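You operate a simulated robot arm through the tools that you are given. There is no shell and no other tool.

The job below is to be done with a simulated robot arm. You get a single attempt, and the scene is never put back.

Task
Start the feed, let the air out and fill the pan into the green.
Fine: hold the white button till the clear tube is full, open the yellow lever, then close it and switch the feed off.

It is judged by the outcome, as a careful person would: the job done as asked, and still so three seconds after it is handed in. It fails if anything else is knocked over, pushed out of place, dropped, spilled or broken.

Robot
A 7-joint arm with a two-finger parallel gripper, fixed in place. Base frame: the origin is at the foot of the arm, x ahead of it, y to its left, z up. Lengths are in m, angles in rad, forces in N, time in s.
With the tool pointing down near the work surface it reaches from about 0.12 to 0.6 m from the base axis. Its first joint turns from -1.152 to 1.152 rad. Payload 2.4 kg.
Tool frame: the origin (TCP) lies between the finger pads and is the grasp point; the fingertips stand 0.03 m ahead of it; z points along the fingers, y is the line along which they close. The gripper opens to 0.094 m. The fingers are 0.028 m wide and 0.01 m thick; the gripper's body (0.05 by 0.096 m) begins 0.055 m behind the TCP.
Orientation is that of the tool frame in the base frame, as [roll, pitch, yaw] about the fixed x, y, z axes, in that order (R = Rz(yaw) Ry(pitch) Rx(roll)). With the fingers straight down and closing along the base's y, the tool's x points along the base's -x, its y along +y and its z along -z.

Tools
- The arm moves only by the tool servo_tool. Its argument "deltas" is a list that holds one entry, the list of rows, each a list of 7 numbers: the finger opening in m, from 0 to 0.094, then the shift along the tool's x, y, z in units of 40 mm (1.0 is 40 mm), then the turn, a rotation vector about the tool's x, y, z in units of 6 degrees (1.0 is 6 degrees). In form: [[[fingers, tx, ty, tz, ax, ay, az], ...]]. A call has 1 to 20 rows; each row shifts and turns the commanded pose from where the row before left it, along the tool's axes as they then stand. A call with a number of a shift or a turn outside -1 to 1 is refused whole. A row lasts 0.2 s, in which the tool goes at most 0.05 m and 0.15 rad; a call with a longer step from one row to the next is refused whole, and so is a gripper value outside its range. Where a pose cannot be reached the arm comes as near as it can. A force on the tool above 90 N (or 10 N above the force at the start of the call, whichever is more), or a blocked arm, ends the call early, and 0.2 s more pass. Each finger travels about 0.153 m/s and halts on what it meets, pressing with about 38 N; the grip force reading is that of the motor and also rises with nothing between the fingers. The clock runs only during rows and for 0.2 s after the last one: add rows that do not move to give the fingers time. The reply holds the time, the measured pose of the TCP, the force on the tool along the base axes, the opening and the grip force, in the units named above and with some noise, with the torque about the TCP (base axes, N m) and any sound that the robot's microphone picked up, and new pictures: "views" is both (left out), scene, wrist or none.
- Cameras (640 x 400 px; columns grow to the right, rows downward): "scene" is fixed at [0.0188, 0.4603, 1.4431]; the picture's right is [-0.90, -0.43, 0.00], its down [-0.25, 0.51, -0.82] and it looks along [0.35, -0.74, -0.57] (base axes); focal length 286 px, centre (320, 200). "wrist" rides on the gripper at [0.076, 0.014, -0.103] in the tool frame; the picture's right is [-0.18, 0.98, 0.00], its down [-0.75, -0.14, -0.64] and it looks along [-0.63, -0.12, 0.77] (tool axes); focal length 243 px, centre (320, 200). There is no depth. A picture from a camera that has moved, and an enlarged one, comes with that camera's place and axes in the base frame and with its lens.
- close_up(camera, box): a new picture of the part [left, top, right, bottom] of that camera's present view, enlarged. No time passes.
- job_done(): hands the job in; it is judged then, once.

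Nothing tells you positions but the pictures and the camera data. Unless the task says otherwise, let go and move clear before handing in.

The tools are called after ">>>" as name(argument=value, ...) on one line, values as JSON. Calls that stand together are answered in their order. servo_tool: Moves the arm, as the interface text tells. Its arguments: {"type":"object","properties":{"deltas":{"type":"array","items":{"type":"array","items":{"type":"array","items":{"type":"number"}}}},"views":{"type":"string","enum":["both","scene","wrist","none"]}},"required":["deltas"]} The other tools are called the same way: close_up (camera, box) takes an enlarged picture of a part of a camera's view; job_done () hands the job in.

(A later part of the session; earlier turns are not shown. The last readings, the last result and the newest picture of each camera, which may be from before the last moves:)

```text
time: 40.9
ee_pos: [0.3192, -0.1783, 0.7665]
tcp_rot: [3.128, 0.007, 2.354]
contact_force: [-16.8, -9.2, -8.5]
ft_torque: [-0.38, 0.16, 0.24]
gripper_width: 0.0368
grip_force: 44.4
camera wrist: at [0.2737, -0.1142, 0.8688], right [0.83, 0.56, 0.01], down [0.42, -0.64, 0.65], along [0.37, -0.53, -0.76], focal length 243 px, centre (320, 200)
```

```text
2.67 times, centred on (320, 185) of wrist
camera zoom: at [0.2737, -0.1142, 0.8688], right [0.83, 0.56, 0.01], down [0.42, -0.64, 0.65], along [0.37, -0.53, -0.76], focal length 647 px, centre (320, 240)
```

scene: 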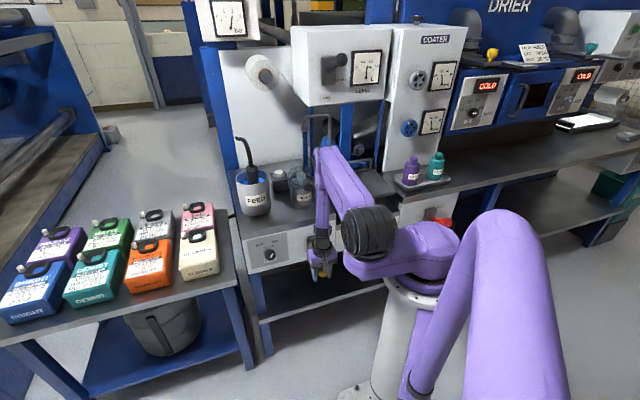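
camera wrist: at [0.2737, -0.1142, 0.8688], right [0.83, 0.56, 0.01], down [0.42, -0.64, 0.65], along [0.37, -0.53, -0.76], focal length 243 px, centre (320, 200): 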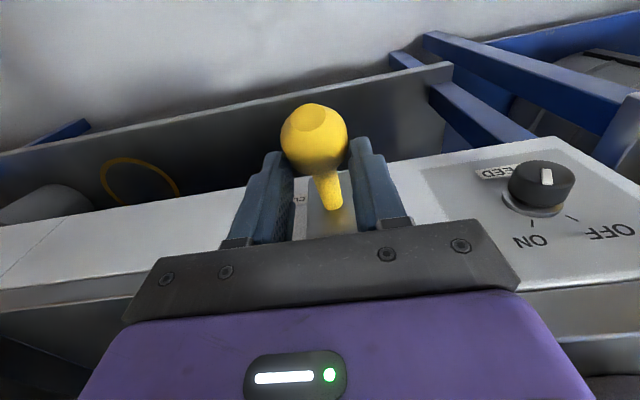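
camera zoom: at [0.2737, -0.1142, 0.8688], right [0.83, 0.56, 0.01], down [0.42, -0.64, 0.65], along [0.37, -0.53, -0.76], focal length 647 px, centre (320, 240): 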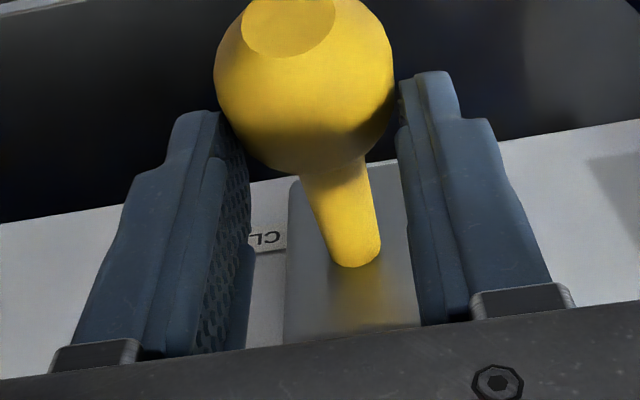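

Pressure has dropped to 1 bar, so the valve is now passing fluid. I'll hold here and watch the LEVEL dial.

>>> servo_tool(deltas=[[[0.02, 0, 0, 0, 0, 0, 0], [0.02, 0, 0, 0, 0, 0, 0], [0.02, 0, 0, 0, 0, 0, 0], [0.02, 0, 0, 0, 0, 0, 0]]], views="none")

>>> close_up(camera="scene", box=[355, 50, 387, 70])

>>> close_up(camera="scene", box=[345, 40, 395, 100])

>>> close_up(camera="scene", box=[205, 0, 255, 40])

```text
time: 41.9
ee_pos: [0.3194, -0.1779, 0.7653]
tcp_rot: [3.131, 0.008, 2.354]
contact_force: [-18.5, -26.5, -0.4]
ft_torque: [-0.94, -0.03, 0.43]
gripper_width: 0.0367
grip_force: 45.0
```

```text
16.00 times, centred on (371, 60) of scene
camera zoom: at [0.0185, 0.4597, 1.4432], right [-0.9, -0.43, 0.0], down [-0.24, 0.51, -0.82], along [0.35, -0.74, -0.57], focal length 4579 px, centre (-496, 2440)
```

zoom: 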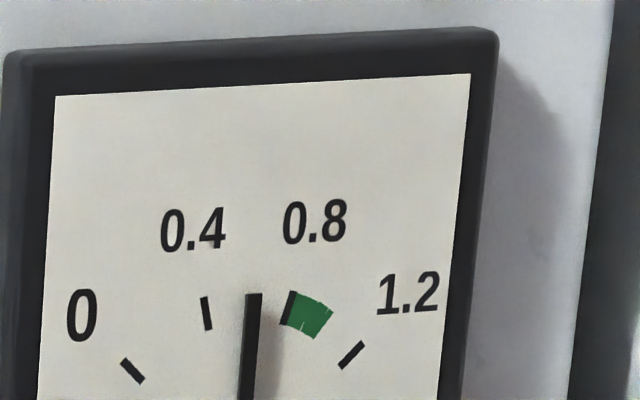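

```text
6.67 times, centred on (370, 70) of scene
camera zoom: at [0.0185, 0.4597, 1.4432], right [-0.9, -0.43, 0.0], down [-0.24, 0.51, -0.82], along [0.35, -0.74, -0.57], focal length 1908 px, centre (-13, 1067)
```

zoom: 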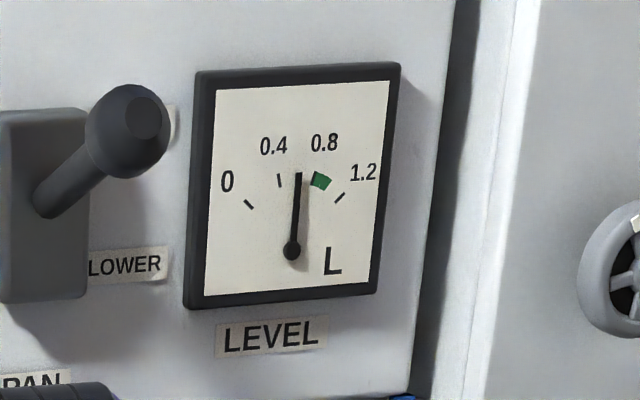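

```text
10.00 times, centred on (230, 20) of scene
camera zoom: at [0.0185, 0.4597, 1.4432], right [-0.9, -0.43, 0.0], down [-0.24, 0.51, -0.82], along [0.35, -0.74, -0.57], focal length 2862 px, centre (1220, 2000)
```

zoom: 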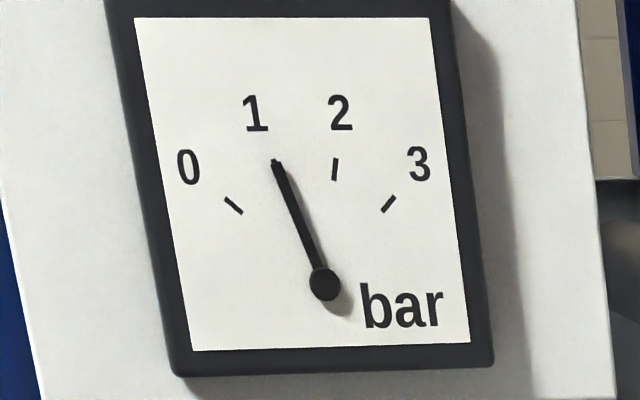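

The green band spans about 0.8–1.0 and the needle is about 0.62. I'll hold two more seconds to measure the fill rate.

>>> servo_tool(deltas=[[[0.02, 0, 0, 0, 0, 0, 0], [0.02, 0, 0, 0, 0, 0, 0], [0.02, 0, 0, 0, 0, 0, 0], [0.02, 0, 0, 0, 0, 0, 0], [0.02, 0, 0, 0, 0, 0, 0], [0.02, 0, 0, 0, 0, 0, 0], [0.02, 0, 0, 0, 0, 0, 0], [0.02, 0, 0, 0, 0, 0, 0], [0.02, 0, 0, 0, 0, 0, 0]]], views="wrist")

>>> close_up(camera="scene", box=[355, 50, 387, 70])

>>> close_up(camera="scene", box=[280, 90, 400, 190])

```text
time: 43.9
ee_pos: [0.319, -0.1778, 0.7662]
tcp_rot: [3.128, 0.009, 2.354]
contact_force: [-14.3, -28.6, 4.8]
ft_torque: [-1.01, 0.02, 0.47]
gripper_width: 0.0369
grip_force: 44.7
camera wrist: at [0.2735, -0.114, 0.8683], right [0.83, 0.56, 0.01], down [0.42, -0.63, 0.65], along [0.37, -0.53, -0.76], focal length 243 px, centre (320, 200)
```

wrist: 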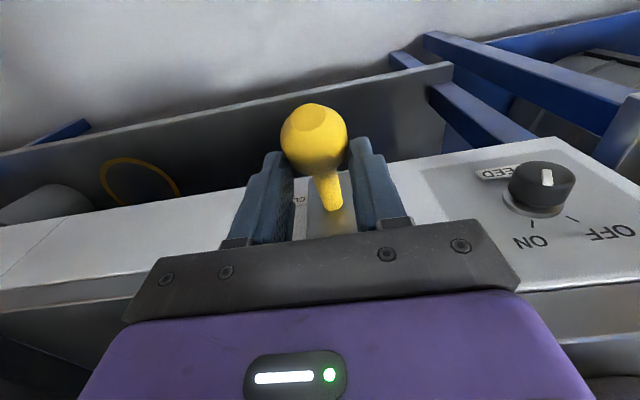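

```text
16.00 times, centred on (371, 60) of scene
camera zoom: at [0.0185, 0.4597, 1.4433], right [-0.9, -0.43, 0.0], down [-0.24, 0.51, -0.82], along [0.35, -0.74, -0.57], focal length 4579 px, centre (-496, 2440)
```

zoom: 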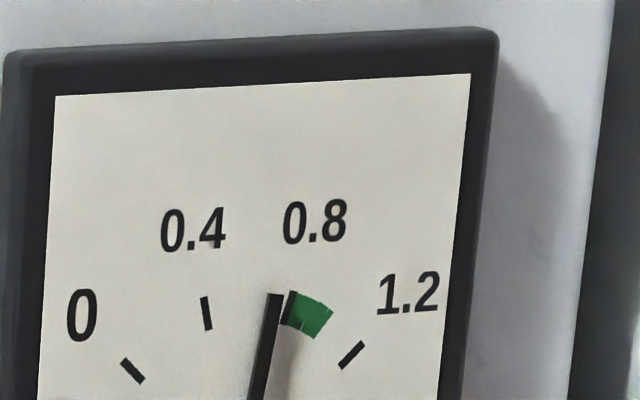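

```text
4.00 times, centred on (340, 140) of scene
camera zoom: at [0.0185, 0.4597, 1.4433], right [-0.9, -0.43, 0.0], down [-0.24, 0.51, -0.82], along [0.35, -0.74, -0.57], focal length 1145 px, centre (240, 440)
```

zoom: 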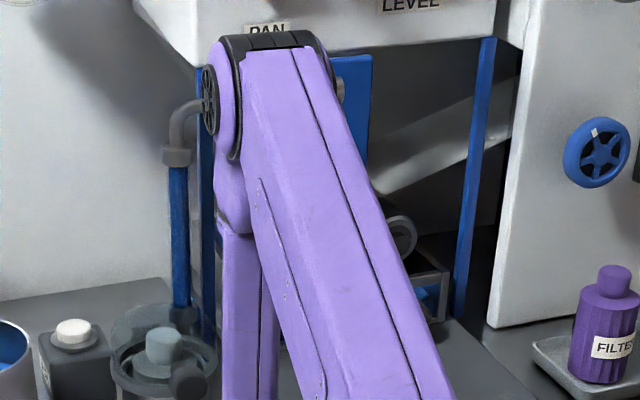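

The fill rate is about 0.05 L/s and it's now near 0.73. While it fills I'll re-centre the grip on the lever knob, ready to close.

>>> servo_tool(deltas=[[[0.06, 0, 0, 0, 0, 0, 0], [0.06, 0.45, 0, 0.35, 0, 0, 0], [0.02, 0, 0, 0, 0, 0, 0], [0.02, 0, 0, 0, 0, 0, 0]]], views="wrist")

>>> close_up(camera="scene", box=[355, 50, 387, 70])

```text
time: 44.9
ee_pos: [0.3049, -0.1625, 0.7506]
tcp_rot: [3.127, 0.003, 2.352]
contact_force: [-21.2, -11.3, 7.2]
ft_torque: [-0.26, 0.05, -0.39]
gripper_width: 0.0373
grip_force: 45.2
camera wrist: at [0.2597, -0.0999, 0.8543], right [0.83, 0.56, 0.01], down [0.42, -0.64, 0.64], along [0.37, -0.52, -0.77], focal length 243 px, centre (320, 200)
```

wrist: 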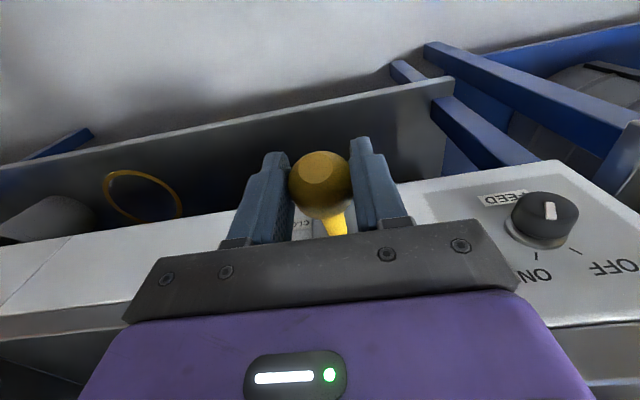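

```text
16.00 times, centred on (371, 60) of scene
camera zoom: at [0.0183, 0.4601, 1.4431], right [-0.9, -0.43, 0.0], down [-0.24, 0.51, -0.82], along [0.35, -0.74, -0.57], focal length 4579 px, centre (-496, 2440)
```

zoom: 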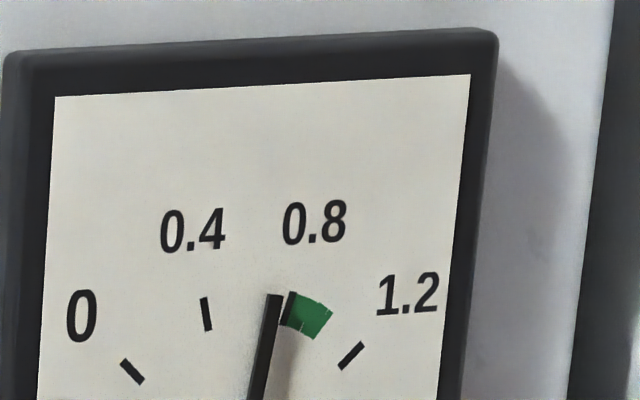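

The needle hasn't moved in the last second, so the lever may have dropped just below the open point. I'll check the pressure.

>>> close_up(camera="scene", box=[205, 0, 255, 40])

>>> close_up(camera="scene", box=[345, 40, 395, 100])

>>> close_up(camera="wrist", box=[200, 110, 440, 260])

```text
10.00 times, centred on (230, 20) of scene
camera zoom: at [0.0183, 0.4601, 1.4431], right [-0.9, -0.43, 0.0], down [-0.24, 0.51, -0.82], along [0.35, -0.74, -0.57], focal length 2862 px, centre (1220, 2000)
```

zoom: 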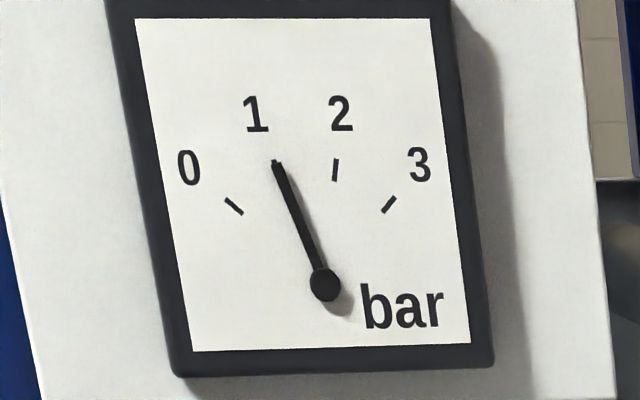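

```text
6.67 times, centred on (370, 70) of scene
camera zoom: at [0.0183, 0.4601, 1.4431], right [-0.9, -0.43, 0.0], down [-0.24, 0.51, -0.82], along [0.35, -0.74, -0.57], focal length 1908 px, centre (-13, 1067)
```

zoom: 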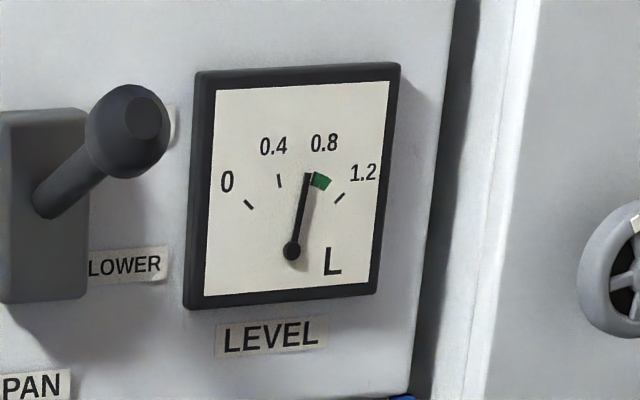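

```text
2.67 times, centred on (320, 185) of wrist
camera zoom: at [0.2597, -0.0999, 0.8543], right [0.83, 0.56, 0.01], down [0.42, -0.64, 0.64], along [0.37, -0.52, -0.77], focal length 647 px, centre (320, 240)
```

zoom: 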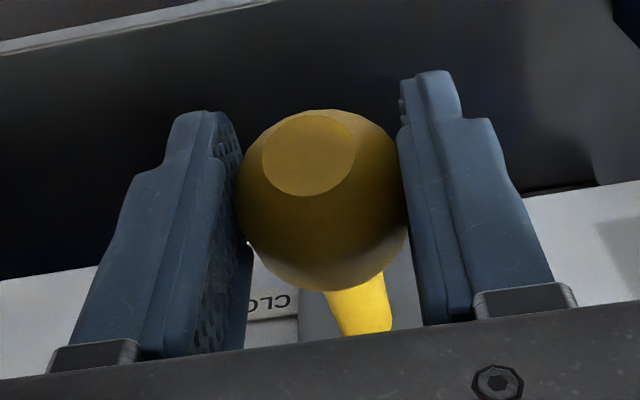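

Pressure is still 1 bar, so it's flowing, and the needle seems to move in jumps. I'll hold briefly and re-read.

>>> servo_tool(deltas=[[[0.02, 0, 0, 0, 0, 0, 0]]], views="none")

>>> close_up(camera="scene", box=[355, 50, 387, 70])

>>> servo_tool(deltas=[[[0.02, 0, 0, 0, 0, 0, 0]]], views="none")

>>> close_up(camera="scene", box=[355, 50, 387, 70])

```text
time: 45.3
ee_pos: [0.3043, -0.1641, 0.7509]
tcp_rot: [3.129, 0.002, 2.353]
contact_force: [-25.6, -15.8, 8.1]
ft_torque: [-0.23, 0.13, -0.46]
gripper_width: 0.0375
grip_force: 45.4
```

```text
16.00 times, centred on (371, 60) of scene
camera zoom: at [0.0182, 0.46, 1.4432], right [-0.9, -0.43, 0.0], down [-0.24, 0.51, -0.82], along [0.35, -0.74, -0.57], focal length 4579 px, centre (-496, 2440)
```

zoom: 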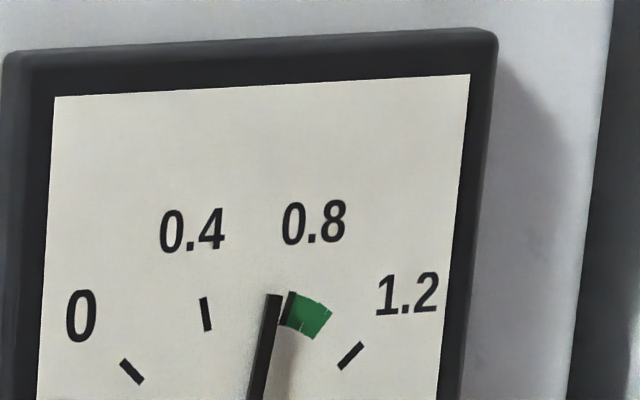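

```text
time: 45.7
ee_pos: [0.3045, -0.1626, 0.7512]
tcp_rot: [3.128, 0.001, 2.352]
contact_force: [-27.9, -15.6, 6.7]
ft_torque: [-0.14, 0.21, -0.46]
gripper_width: 0.0372
grip_force: 45.3
```

```text
16.00 times, centred on (371, 60) of scene
camera zoom: at [0.0182, 0.46, 1.4432], right [-0.9, -0.43, 0.0], down [-0.24, 0.51, -0.82], along [0.35, -0.74, -0.57], focal length 4579 px, centre (-496, 2440)
```

zoom: 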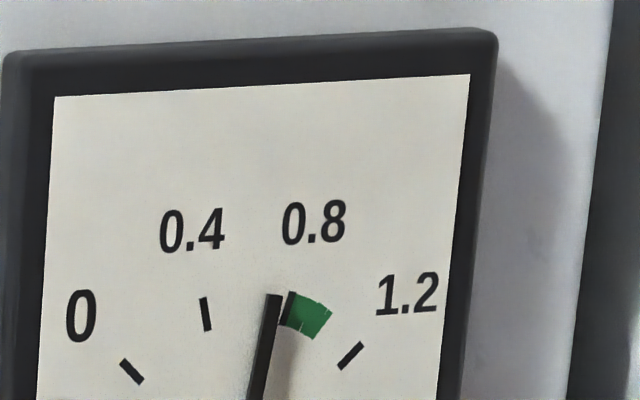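

The needle is still at about 0.745. It appears to stick and then jump by about 0.12, so the next jump should land near 0.87, in the green. I'll watch in short holds and close right after it moves.

>>> servo_tool(deltas=[[[0.02, 0, 0, 0, 0, 0, 0]]], views="none")

>>> close_up(camera="scene", box=[355, 50, 387, 70])

>>> close_up(camera="scene", box=[360, 140, 420, 190])

```text
time: 46.1
ee_pos: [0.306, -0.1635, 0.7513]
tcp_rot: [3.128, 0.001, 2.353]
contact_force: [-28.4, -16.8, 8.0]
ft_torque: [-0.11, 0.16, -0.32]
gripper_width: 0.0373
grip_force: 45.3
```

```text
16.00 times, centred on (371, 60) of scene
camera zoom: at [0.0182, 0.46, 1.4432], right [-0.9, -0.43, 0.0], down [-0.24, 0.51, -0.82], along [0.35, -0.74, -0.57], focal length 4579 px, centre (-496, 2440)
```

zoom: 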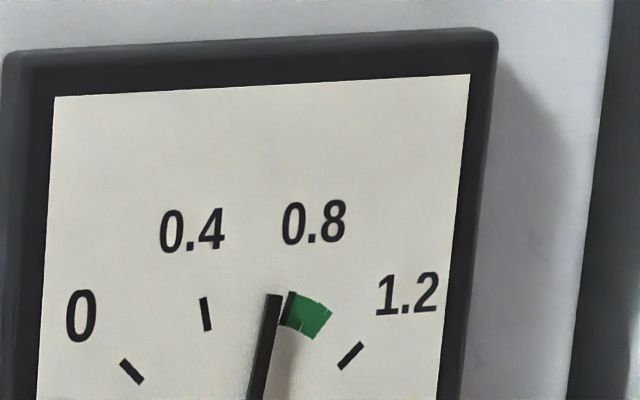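

```text
8.00 times, centred on (390, 165) of scene
camera zoom: at [0.0182, 0.46, 1.4432], right [-0.9, -0.43, 0.0], down [-0.24, 0.51, -0.82], along [0.35, -0.74, -0.57], focal length 2289 px, centre (-240, 480)
```

zoom: 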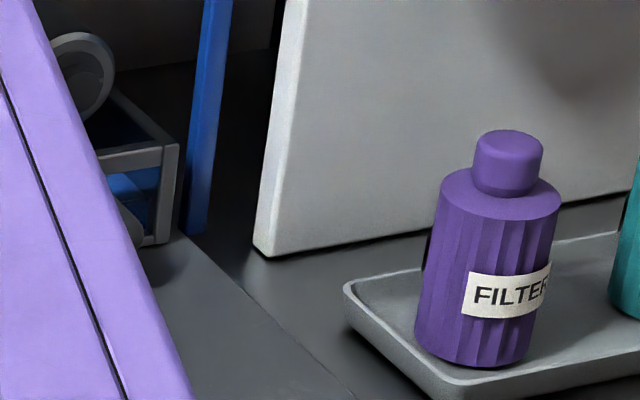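

Still no jump; I'll continue in short holds.

>>> servo_tool(deltas=[[[0.02, 0, 0, 0, 0, 0, 0]]], views="none")

>>> close_up(camera="scene", box=[355, 50, 387, 70])

>>> close_up(camera="scene", box=[205, 0, 255, 40])

>>> close_up(camera="scene", box=[360, 140, 392, 165])

```text
time: 46.5
ee_pos: [0.3043, -0.1642, 0.7516]
tcp_rot: [3.129, 0.002, 2.353]
contact_force: [-28.2, -16.6, 6.7]
ft_torque: [-0.07, 0.23, -0.24]
gripper_width: 0.0374
grip_force: 44.9
```

```text
16.00 times, centred on (371, 60) of scene
camera zoom: at [0.0182, 0.46, 1.4432], right [-0.9, -0.43, 0.0], down [-0.24, 0.51, -0.82], along [0.35, -0.74, -0.57], focal length 4579 px, centre (-496, 2440)
```

zoom: 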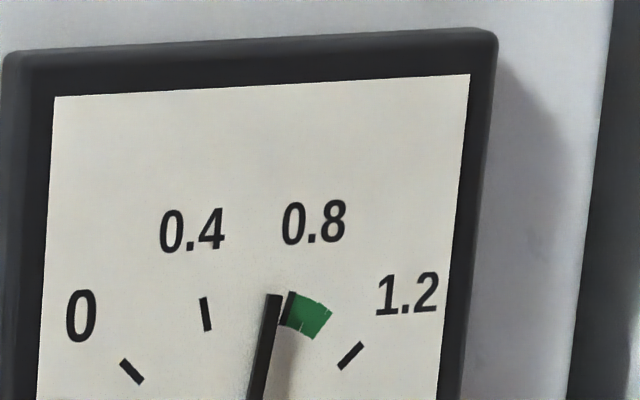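

```text
10.00 times, centred on (230, 20) of scene
camera zoom: at [0.0182, 0.46, 1.4432], right [-0.9, -0.43, 0.0], down [-0.24, 0.51, -0.82], along [0.35, -0.74, -0.57], focal length 2862 px, centre (1220, 2000)
```

zoom: 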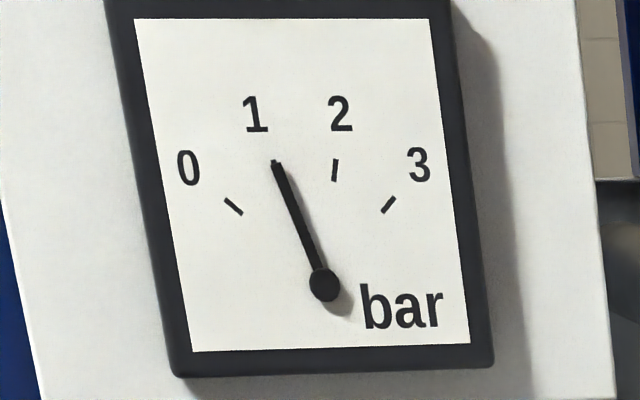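

```text
16.00 times, centred on (376, 152) of scene
camera zoom: at [0.0182, 0.46, 1.4432], right [-0.9, -0.43, 0.0], down [-0.24, 0.51, -0.82], along [0.35, -0.74, -0.57], focal length 4579 px, centre (-576, 960)
```

zoom: 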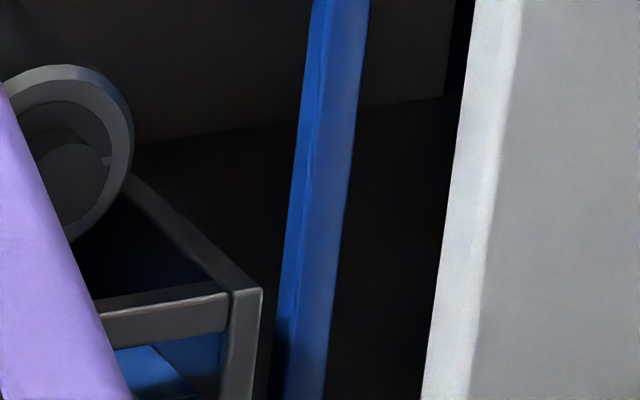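

The pressure is still at the flowing value; I'll continue watching.

>>> servo_tool(deltas=[[[0.02, 0, 0, 0, 0, 0, 0]]], views="none")

>>> close_up(camera="scene", box=[355, 50, 387, 70])

```text
time: 46.9
ee_pos: [0.3047, -0.1636, 0.7507]
tcp_rot: [3.128, 0.002, 2.352]
contact_force: [-28.2, -16.3, 6.4]
ft_torque: [-0.11, 0.24, -0.19]
gripper_width: 0.0374
grip_force: 44.8
```

```text
16.00 times, centred on (371, 60) of scene
camera zoom: at [0.0182, 0.46, 1.4432], right [-0.9, -0.43, 0.0], down [-0.24, 0.51, -0.82], along [0.35, -0.74, -0.57], focal length 4579 px, centre (-496, 2440)
```

zoom: 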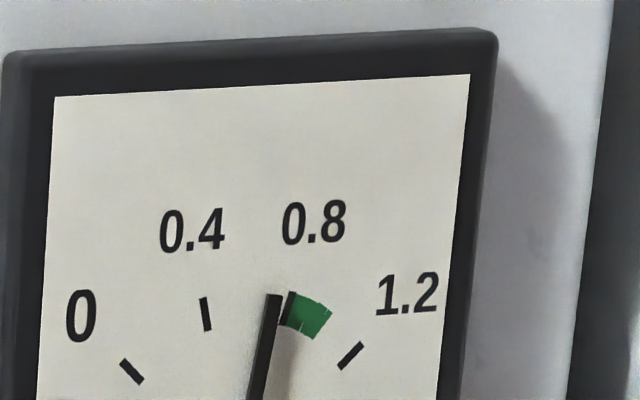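

Still waiting for the next needle movement.

>>> servo_tool(deltas=[[[0.02, 0, 0, 0, 0, 0, 0]]], views="none")

>>> close_up(camera="scene", box=[355, 50, 387, 70])

```text
time: 47.3
ee_pos: [0.3051, -0.164, 0.7519]
tcp_rot: [3.127, 0.0, 2.352]
contact_force: [-27.9, -16.9, 6.3]
ft_torque: [-0.13, 0.19, -0.18]
gripper_width: 0.0371
grip_force: 45.1
```

```text
16.00 times, centred on (371, 60) of scene
camera zoom: at [0.0182, 0.46, 1.4432], right [-0.9, -0.43, 0.0], down [-0.24, 0.51, -0.82], along [0.35, -0.74, -0.57], focal length 4579 px, centre (-496, 2440)
```

zoom: 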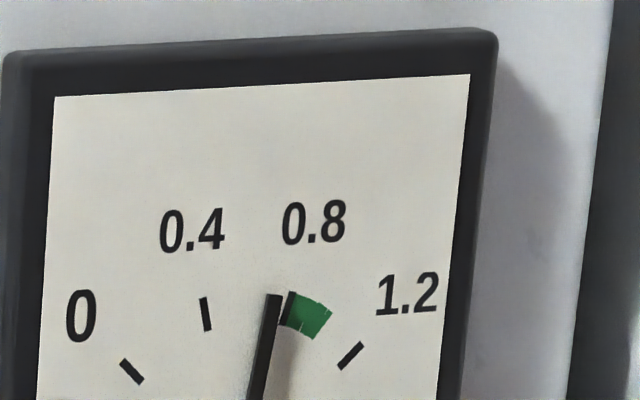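

I'll compare the visible corner of the pan with 0.8 s ago to see whether the liquid itself is rising.

>>> close_up(camera="scene", box=[360, 140, 392, 165])

>>> close_up(camera="scene", box=[300, 100, 400, 180])

>>> close_up(camera="scene", box=[235, 160, 275, 190])

```text
16.00 times, centred on (376, 152) of scene
camera zoom: at [0.0182, 0.46, 1.4432], right [-0.9, -0.43, 0.0], down [-0.24, 0.51, -0.82], along [0.35, -0.74, -0.57], focal length 4579 px, centre (-576, 960)
```

zoom: 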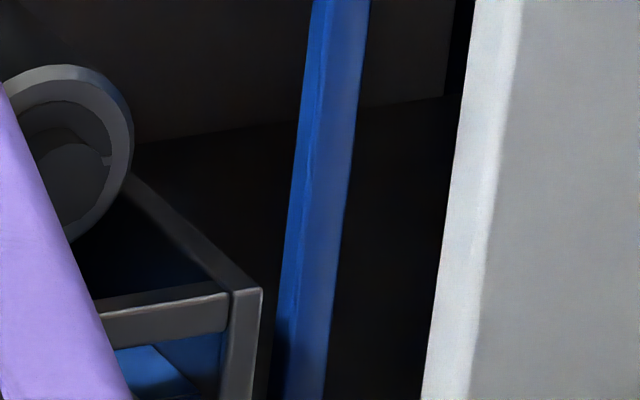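

```text
5.00 times, centred on (350, 140) of scene
camera zoom: at [0.0182, 0.46, 1.4432], right [-0.9, -0.43, 0.0], down [-0.24, 0.51, -0.82], along [0.35, -0.74, -0.57], focal length 1431 px, centre (170, 500)
```

zoom: 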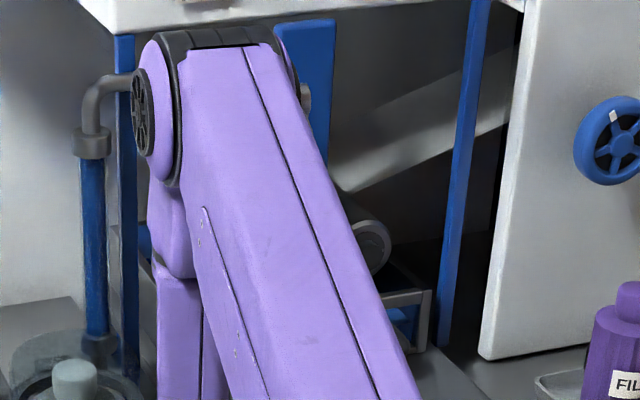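

```text
13.33 times, centred on (255, 175) of scene
camera zoom: at [0.0182, 0.46, 1.4432], right [-0.9, -0.43, 0.0], down [-0.24, 0.51, -0.82], along [0.35, -0.74, -0.57], focal length 3816 px, centre (1187, 533)
```

zoom: 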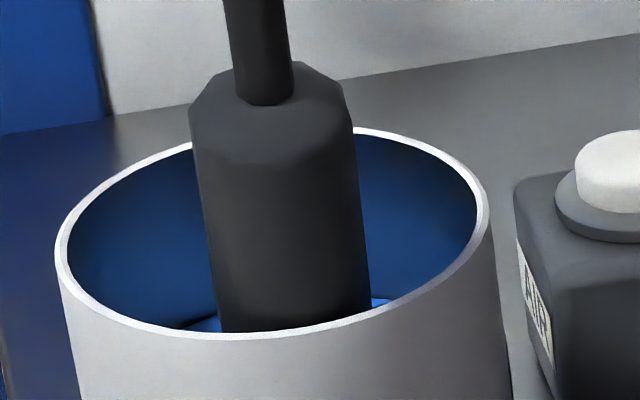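

The FEED pot has dropped by roughly 0.2–0.3 L since filling began, so the pan should already be in the green even though the needle is sticking. I'll close the lever now, following its arc down.

>>> servo_tool(deltas=[[[0.02, 0.17, 0, 0.675, 0, 0, 0], [0.02, 0.075, 0, 0.625, 0, 0, 0], [0.02, -0.075, 0, 0.625, 0, 0, 0], [0.02, -0.25, 0, 0.5, 0, 0, 0], [0.02, -0.2, 0, 0.3, 0, 0, 0]]], views="both")

>>> close_up(camera="scene", box=[355, 50, 387, 70])

>>> close_up(camera="scene", box=[205, 0, 255, 40])

>>> close_up(camera="scene", box=[235, 160, 275, 190])

```text
time: 48.5
ee_pos: [0.3104, -0.168, 0.6387]
tcp_rot: [3.126, -0.009, 2.354]
contact_force: [-25.1, -6.1, 20.1]
ft_torque: [-0.38, -0.89, -0.06]
gripper_width: 0.0374
grip_force: 44.1
camera wrist: at [0.2649, -0.105, 0.7429], right [0.83, 0.56, 0.01], down [0.43, -0.64, 0.63], along [0.37, -0.52, -0.77], focal length 243 px, centre (320, 200)
```

scene: 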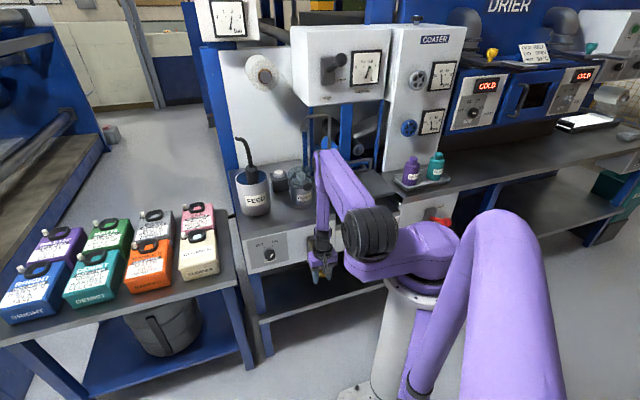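
wrist: 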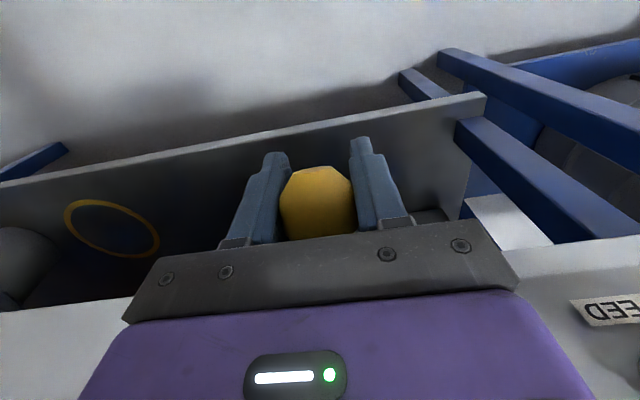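

```text
16.00 times, centred on (371, 60) of scene
camera zoom: at [0.0181, 0.4603, 1.4431], right [-0.9, -0.43, 0.0], down [-0.24, 0.51, -0.82], along [0.35, -0.74, -0.57], focal length 4579 px, centre (-496, 2440)
```

zoom: 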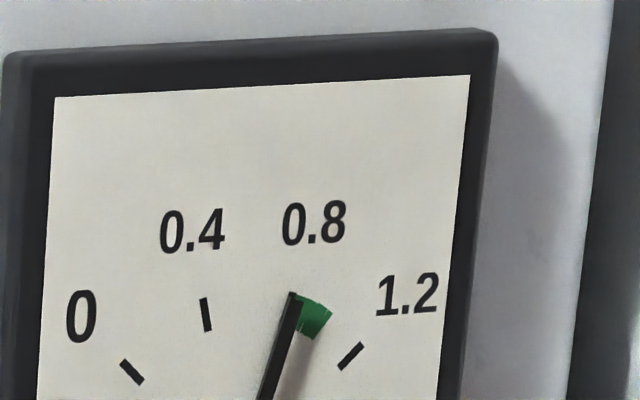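

```text
10.00 times, centred on (230, 20) of scene
camera zoom: at [0.0181, 0.4603, 1.4431], right [-0.9, -0.43, 0.0], down [-0.24, 0.51, -0.82], along [0.35, -0.74, -0.57], focal length 2862 px, centre (1220, 2000)
```

zoom: 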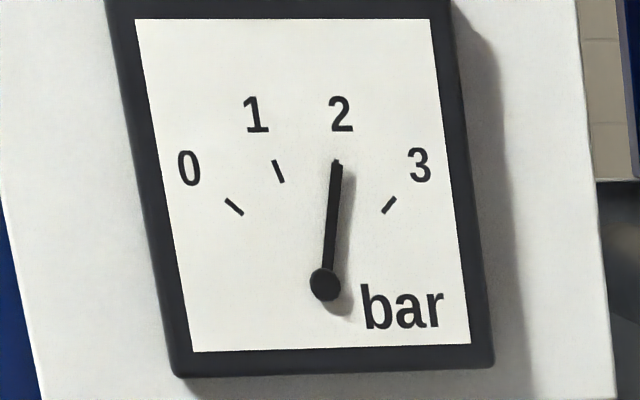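

```text
13.33 times, centred on (255, 175) of scene
camera zoom: at [0.0181, 0.4603, 1.4431], right [-0.9, -0.43, 0.0], down [-0.24, 0.51, -0.82], along [0.35, -0.74, -0.57], focal length 3816 px, centre (1187, 533)
```

zoom: 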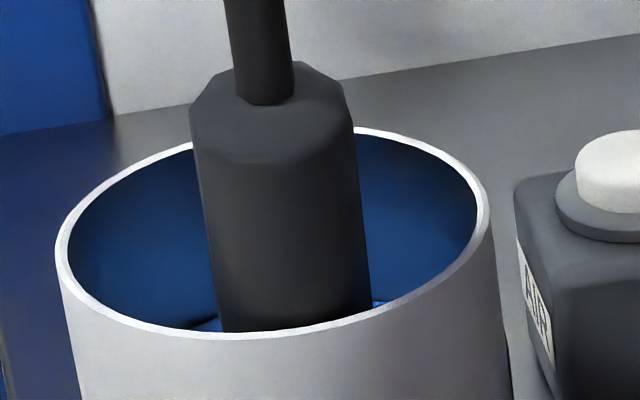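

The valve is closed with pressure back at 2 bar, and the needle has jumped to about 0.82, just inside the green. I'll release the lever, lift clear and see where the needle settles before switching the feed off.

>>> servo_tool(deltas=[[[0.08, 0, 0, 0, 0, 0, 0], [0.08, 0, 0, 0, 0, 0, 0], [0.08, 0.1, 0, -0.8, 0, 0, 0], [0.08, 0.1, 0, -0.9, 0, 0, 0], [0.08, 0.0, 0, -0.9, 0, 0, 0], [0.08, 0.0, 0, -0.9, 0, 0, 0], [0.08, 0.0, 0, -0.9, 0, 0, 0], [0.08, 0, 0, 0, 0, 0, 0], [0.08, 0, 0, 0, 0, 0, 0], [0.08, 0, 0, 0, 0, 0, 0], [0.08, 0, 0, 0, 0, 0, 0], [0.08, 0, 0, 0, 0, 0, 0]]], views="both")

>>> close_up(camera="scene", box=[355, 50, 387, 70])

>>> close_up(camera="scene", box=[205, 0, 255, 40])

>>> close_up(camera="scene", box=[280, 200, 360, 290])

```text
time: 51.1
ee_pos: [0.3056, -0.164, 0.8154]
tcp_rot: [3.128, 0.001, 2.358]
contact_force: [-0.1, -0.9, 1.2]
ft_torque: [-0.01, 0.01, -0.02]
gripper_width: 0.0798
grip_force: 0.1
camera wrist: at [0.2599, -0.101, 0.9187], right [0.82, 0.57, 0.01], down [0.43, -0.64, 0.64], along [0.37, -0.52, -0.77], focal length 243 px, centre (320, 200)
```

scene: 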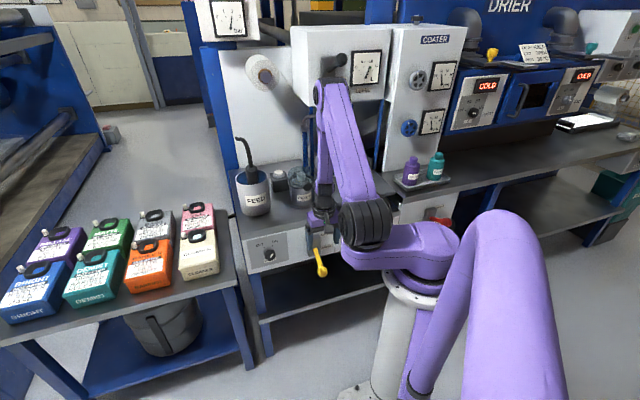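
wrist: 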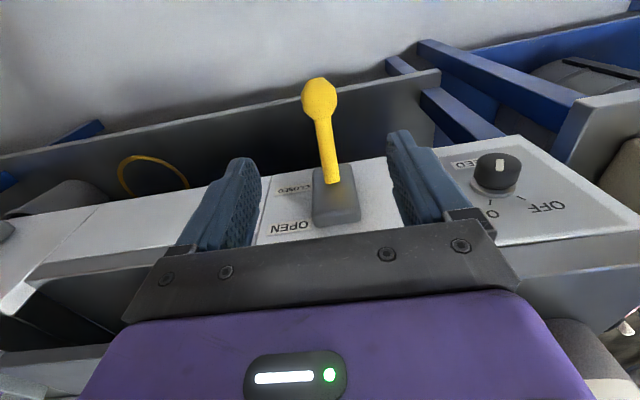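

```text
16.00 times, centred on (371, 60) of scene
camera zoom: at [0.0188, 0.4603, 1.4431], right [-0.9, -0.43, 0.0], down [-0.25, 0.51, -0.82], along [0.35, -0.74, -0.57], focal length 4579 px, centre (-496, 2440)
```

zoom: 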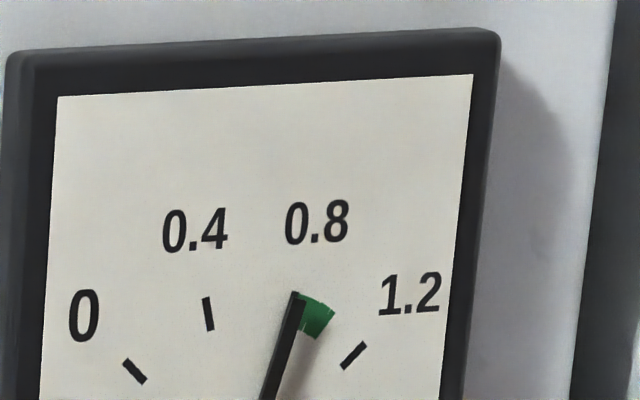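

```text
10.00 times, centred on (230, 20) of scene
camera zoom: at [0.0188, 0.4603, 1.4431], right [-0.9, -0.43, 0.0], down [-0.25, 0.51, -0.82], along [0.35, -0.74, -0.57], focal length 2862 px, centre (1220, 2000)
```

zoom: 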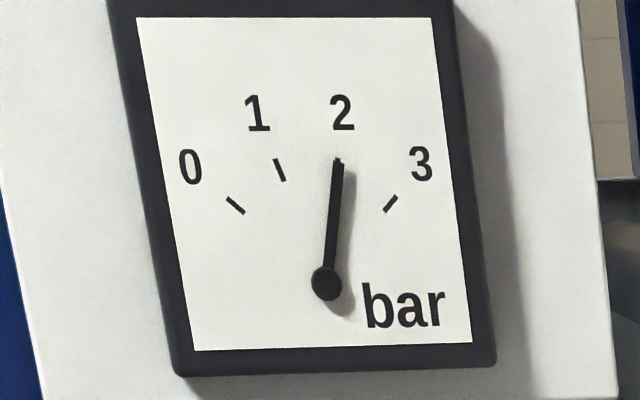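

```text
4.44 times, centred on (320, 245) of scene
camera zoom: at [0.0188, 0.4603, 1.4431], right [-0.9, -0.43, 0.0], down [-0.25, 0.51, -0.82], along [0.35, -0.74, -0.57], focal length 1272 px, centre (320, 0)
```

zoom: 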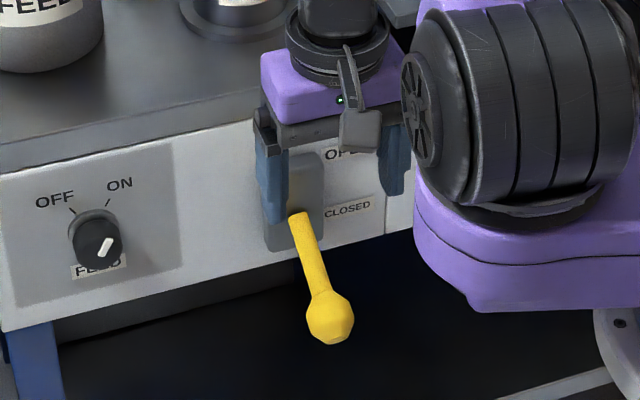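

The needle is still at about 0.82 and pressure is holding at 2 bar with the lever closed. I'll move over to the switch; from there the arm uncovers the pan and dial, so I can confirm the level before switching off.

>>> servo_tool(deltas=[[[0.07, 0, 0.84, 0, 0, 0, 0], [0.07, 0, 0.84, 0, 0, 0, 0], [0.07, 0, 0.84, 0, 0, 0, 0], [0.07, 0, 0.84, 0, 0, 0, 0], [0.07, 0, 0.83, 0, 0, 0, 0], [0.07, 0, 0, 0, 0, -1, 0], [0.07, 0, 0, 0, 0, -1, 0], [0.07, 0, 0, 0, 0, -1, 0], [0.07, -0.57, 0, 0.56, 0, 0, 0], [0.07, -0.57, 0, 0.56, 0, 0, 0], [0.07, 0, 0, 0, 0, 0, 0]]], views="both")

>>> close_up(camera="scene", box=[355, 50, 387, 70])

>>> close_up(camera="scene", box=[280, 90, 400, 190])

```text
time: 53.5
ee_pos: [0.4593, -0.0891, 0.7879]
tcp_rot: [-3.136, 0.243, 2.351]
contact_force: [0.8, 0.6, -0.2]
ft_torque: [0.0, -0.01, 0.01]
gripper_width: 0.0703
grip_force: 0.1
out of reach, approached as far as the arm can: row 8
camera wrist: at [0.4003, -0.0083, 0.8691], right [0.82, 0.57, 0.04], down [0.31, -0.51, 0.81], along [0.48, -0.65, -0.59], focal length 243 px, centre (320, 200)
```

scene: 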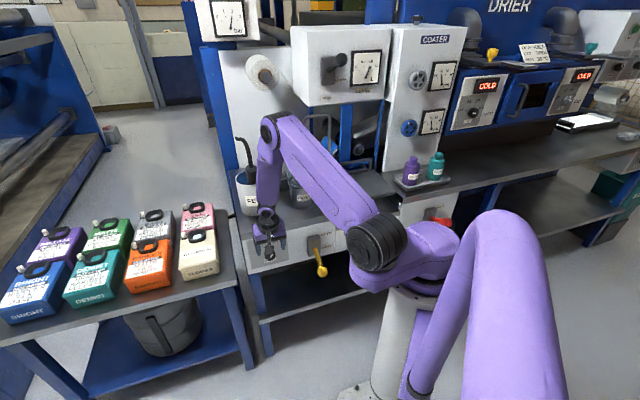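
wrist: 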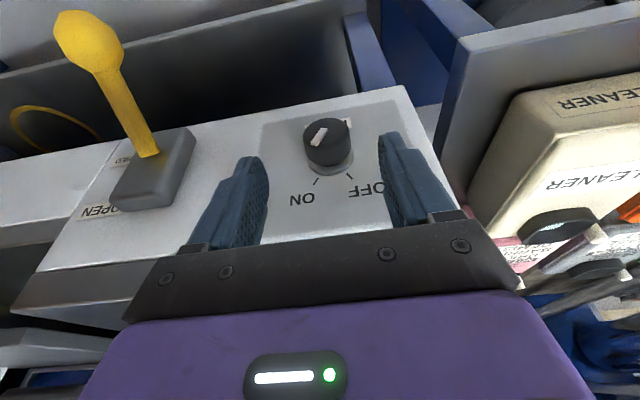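

```text
16.00 times, centred on (371, 60) of scene
camera zoom: at [0.0188, 0.4603, 1.4431], right [-0.9, -0.43, 0.0], down [-0.25, 0.51, -0.82], along [0.35, -0.74, -0.57], focal length 4579 px, centre (-496, 2440)
```

zoom: 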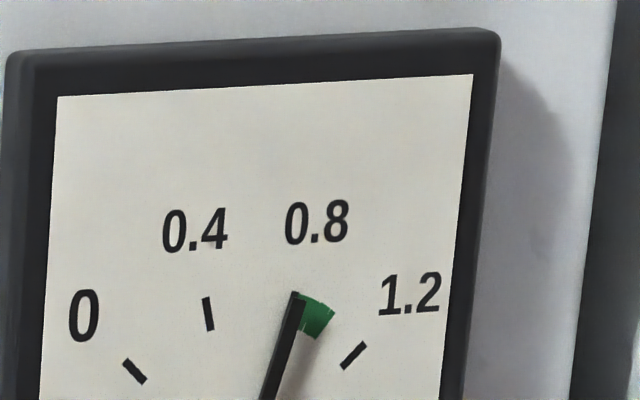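

```text
4.00 times, centred on (340, 140) of scene
camera zoom: at [0.0188, 0.4603, 1.4431], right [-0.9, -0.43, 0.0], down [-0.25, 0.51, -0.82], along [0.35, -0.74, -0.57], focal length 1145 px, centre (240, 440)
```

zoom: 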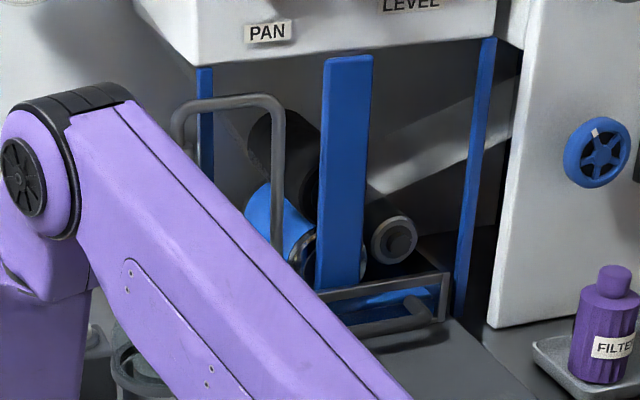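

The needle has held at about 0.82 for five seconds. I'll read the dial and pan more precisely to decide whether a top-up is needed.

>>> close_up(camera="scene", box=[346, 50, 390, 84])

>>> close_up(camera="scene", box=[362, 54, 382, 66])

>>> close_up(camera="scene", box=[335, 140, 405, 180])

```text
11.76 times, centred on (368, 67) of scene
camera zoom: at [0.0188, 0.4603, 1.4431], right [-0.9, -0.43, 0.0], down [-0.25, 0.51, -0.82], along [0.35, -0.74, -0.57], focal length 3367 px, centre (-245, 1765)
```

zoom: 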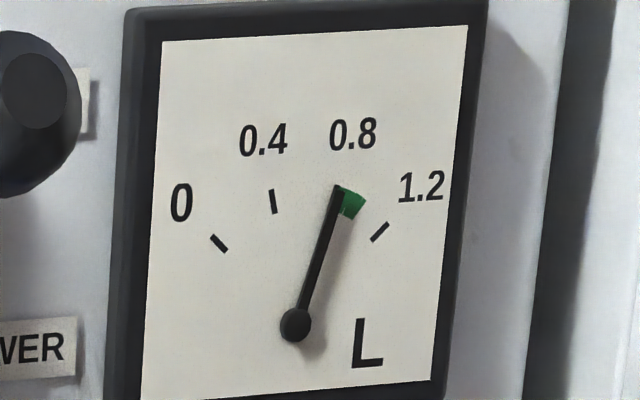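

```text
16.00 times, centred on (372, 60) of scene
camera zoom: at [0.0188, 0.4603, 1.4431], right [-0.9, -0.43, 0.0], down [-0.25, 0.51, -0.82], along [0.35, -0.74, -0.57], focal length 4579 px, centre (-512, 2440)
```

zoom: 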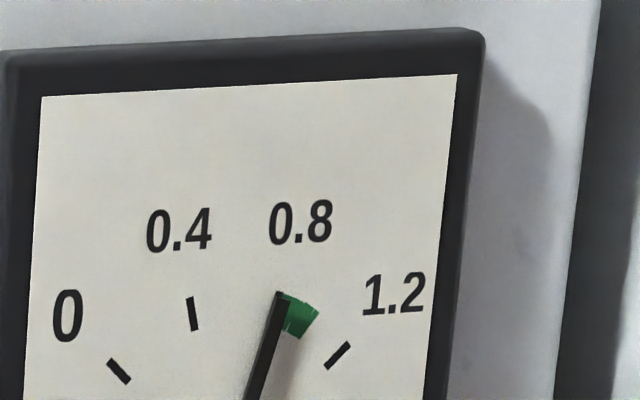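

```text
9.14 times, centred on (370, 160) of scene
camera zoom: at [0.0188, 0.4603, 1.4431], right [-0.9, -0.43, 0.0], down [-0.25, 0.51, -0.82], along [0.35, -0.74, -0.57], focal length 2616 px, centre (-137, 566)
```

zoom: 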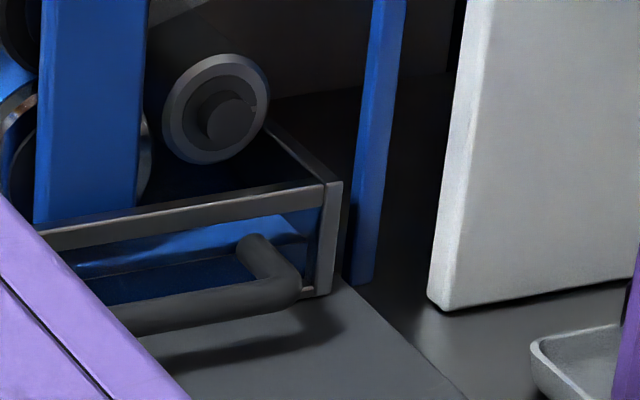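

The needle reads about 0.81, right at the edge of the green (0.8–1.0), which is too marginal. I'll go back to the lever for a short top-up while the feed is still on.

>>> servo_tool(deltas=[[[0.08, 0.57, 0, -0.56, 0, 0, 0], [0.08, 0.57, 0, -0.56, 0, 0, 0], [0.08, 0, 0, 0, 0, 0.78, 0], [0.08, 0, 0, 0, 0, 0.78, 0], [0.08, 0, 0, 0, 0, 0.76, 0], [0.08, 0, -0.81, 0, 0, 0, 0], [0.08, 0, -0.81, 0, 0, 0, 0], [0.08, 0, -0.81, 0, 0, 0, 0], [0.08, 0, -0.81, 0, 0, 0, 0], [0.08, 0, -0.81, 0, 0, 0, 0], [0.08, 0, 0, 0, 0, 0, 0]]], views="both")

```text
time: 55.9
ee_pos: [0.3074, -0.1628, 0.8196]
tcp_rot: [-3.137, 0.002, 2.351]
contact_force: [0.3, 0.2, 0.3]
ft_torque: [0.01, 0.04, 0.0]
gripper_width: 0.08
grip_force: 0.0
camera wrist: at [0.2637, -0.0988, 0.9217], right [0.83, 0.56, -0.01], down [0.43, -0.63, 0.64], along [0.36, -0.53, -0.76], focal length 243 px, centre (320, 200)
```

scene: 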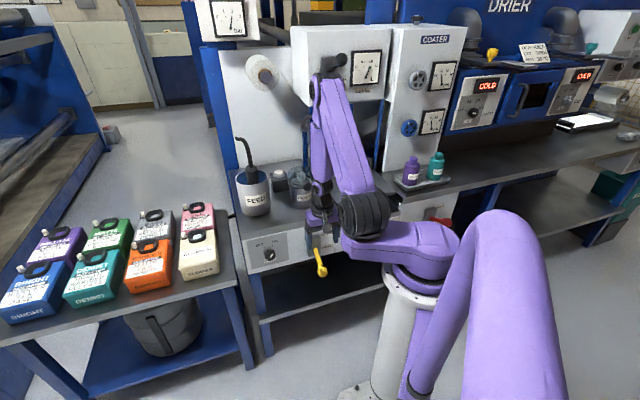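
wrist: 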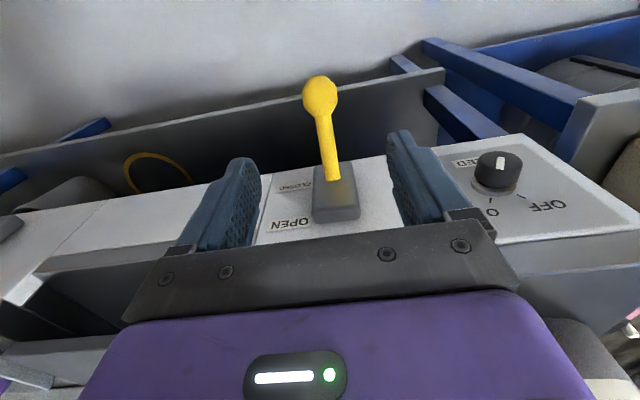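

I'm above the lever again. I'll descend and grip its knob as before.

>>> servo_tool(deltas=[[[0.08, -0.048, -0.011, 0.878, 0, 0, 0], [0.08, -0.048, -0.011, 0.878, 0, 0, 0], [0.08, -0.048, -0.011, 0.878, 0, 0, 0], [0.08, -0.048, -0.011, 0.878, 0, 0, 0], [0.08, -0.048, -0.011, 0.878, 0, 0, 0], [0.08, 0, 0, 0, 0, 0, 0]]], views="wrist")

```text
time: 57.3
ee_pos: [0.3105, -0.1731, 0.6437]
tcp_rot: [-3.135, 0.006, 2.352]
contact_force: [0.1, 0.2, 0.0]
ft_torque: [0.02, -0.02, 0.02]
gripper_width: 0.0799
grip_force: 0.0
camera wrist: at [0.2672, -0.1094, 0.7462], right [0.83, 0.56, 0.0], down [0.43, -0.63, 0.64], along [0.36, -0.54, -0.76], focal length 243 px, centre (320, 200)
```

wrist: 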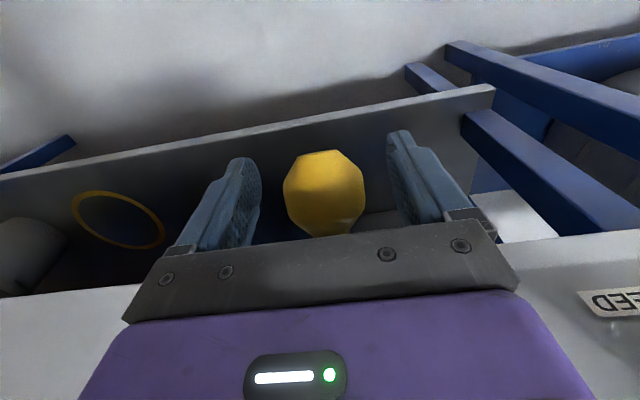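

The knob is well centred. I'll grip it and lift along the refitted arc to the point where it opened before.

>>> servo_tool(deltas=[[[0.08, 0, 0.05, 0, 0, 0, 0], [0.02, 0, 0, 0, 0, 0, 0], [0.02, 0, 0, 0, 0, 0, 0], [0.02, 0, 0, 0, 0, 0, 0], [0.02, 0.258, 0, -0.39, 0, 0, 0], [0.02, 0.183, 0, -0.4425, 0, 0, 0], [0.02, 0.0975, 0, -0.4675, 0, 0, 0], [0.02, 0, 0, -0.48, 0, 0, 0], [0.02, -0.075, 0, -0.43, 0, 0, 0]]], views="wrist")

>>> close_up(camera="scene", box=[205, 0, 255, 40])

>>> close_up(camera="scene", box=[346, 50, 390, 84])

```text
time: 59.3
ee_pos: [0.3053, -0.1644, 0.7328]
tcp_rot: [-3.136, 0.022, 2.351]
contact_force: [35.2, -18.2, -21.5]
ft_torque: [0.67, 0.81, 0.01]
gripper_width: 0.0377
grip_force: 45.0
camera wrist: at [0.2605, -0.0979, 0.8333], right [0.83, 0.56, 0.0], down [0.42, -0.62, 0.66], along [0.37, -0.55, -0.75], focal length 243 px, centre (320, 200)
```

wrist: 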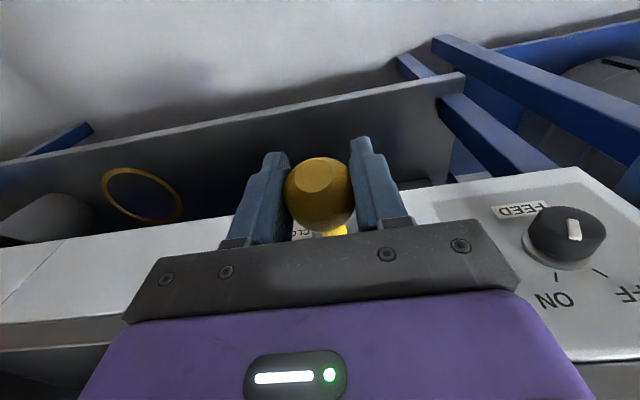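

```text
10.00 times, centred on (230, 20) of scene
camera zoom: at [0.0198, 0.4598, 1.4432], right [-0.9, -0.43, 0.0], down [-0.25, 0.51, -0.82], along [0.35, -0.74, -0.57], focal length 2862 px, centre (1220, 2000)
```

zoom: 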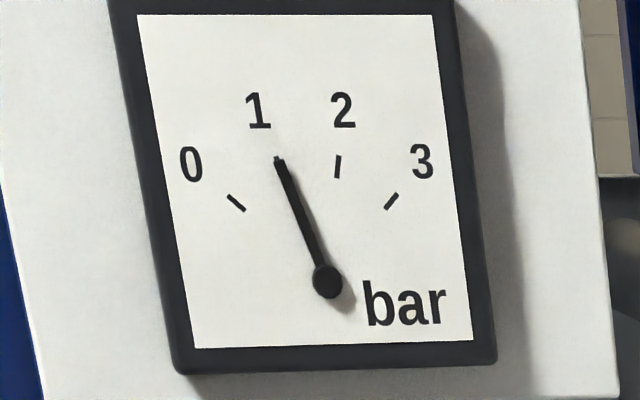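

```text
11.76 times, centred on (368, 67) of scene
camera zoom: at [0.0198, 0.4598, 1.4432], right [-0.9, -0.43, 0.0], down [-0.25, 0.51, -0.82], along [0.35, -0.74, -0.57], focal length 3367 px, centre (-245, 1765)
```

zoom: 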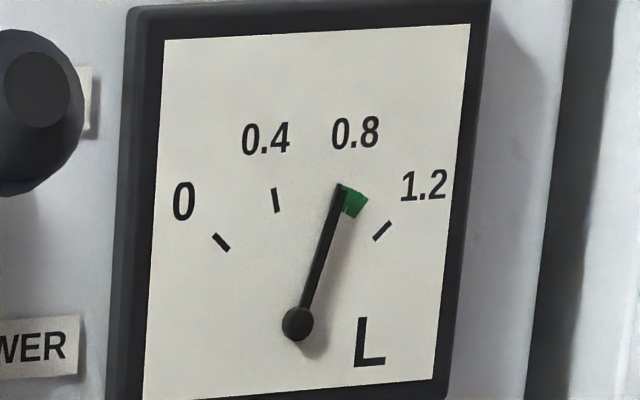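

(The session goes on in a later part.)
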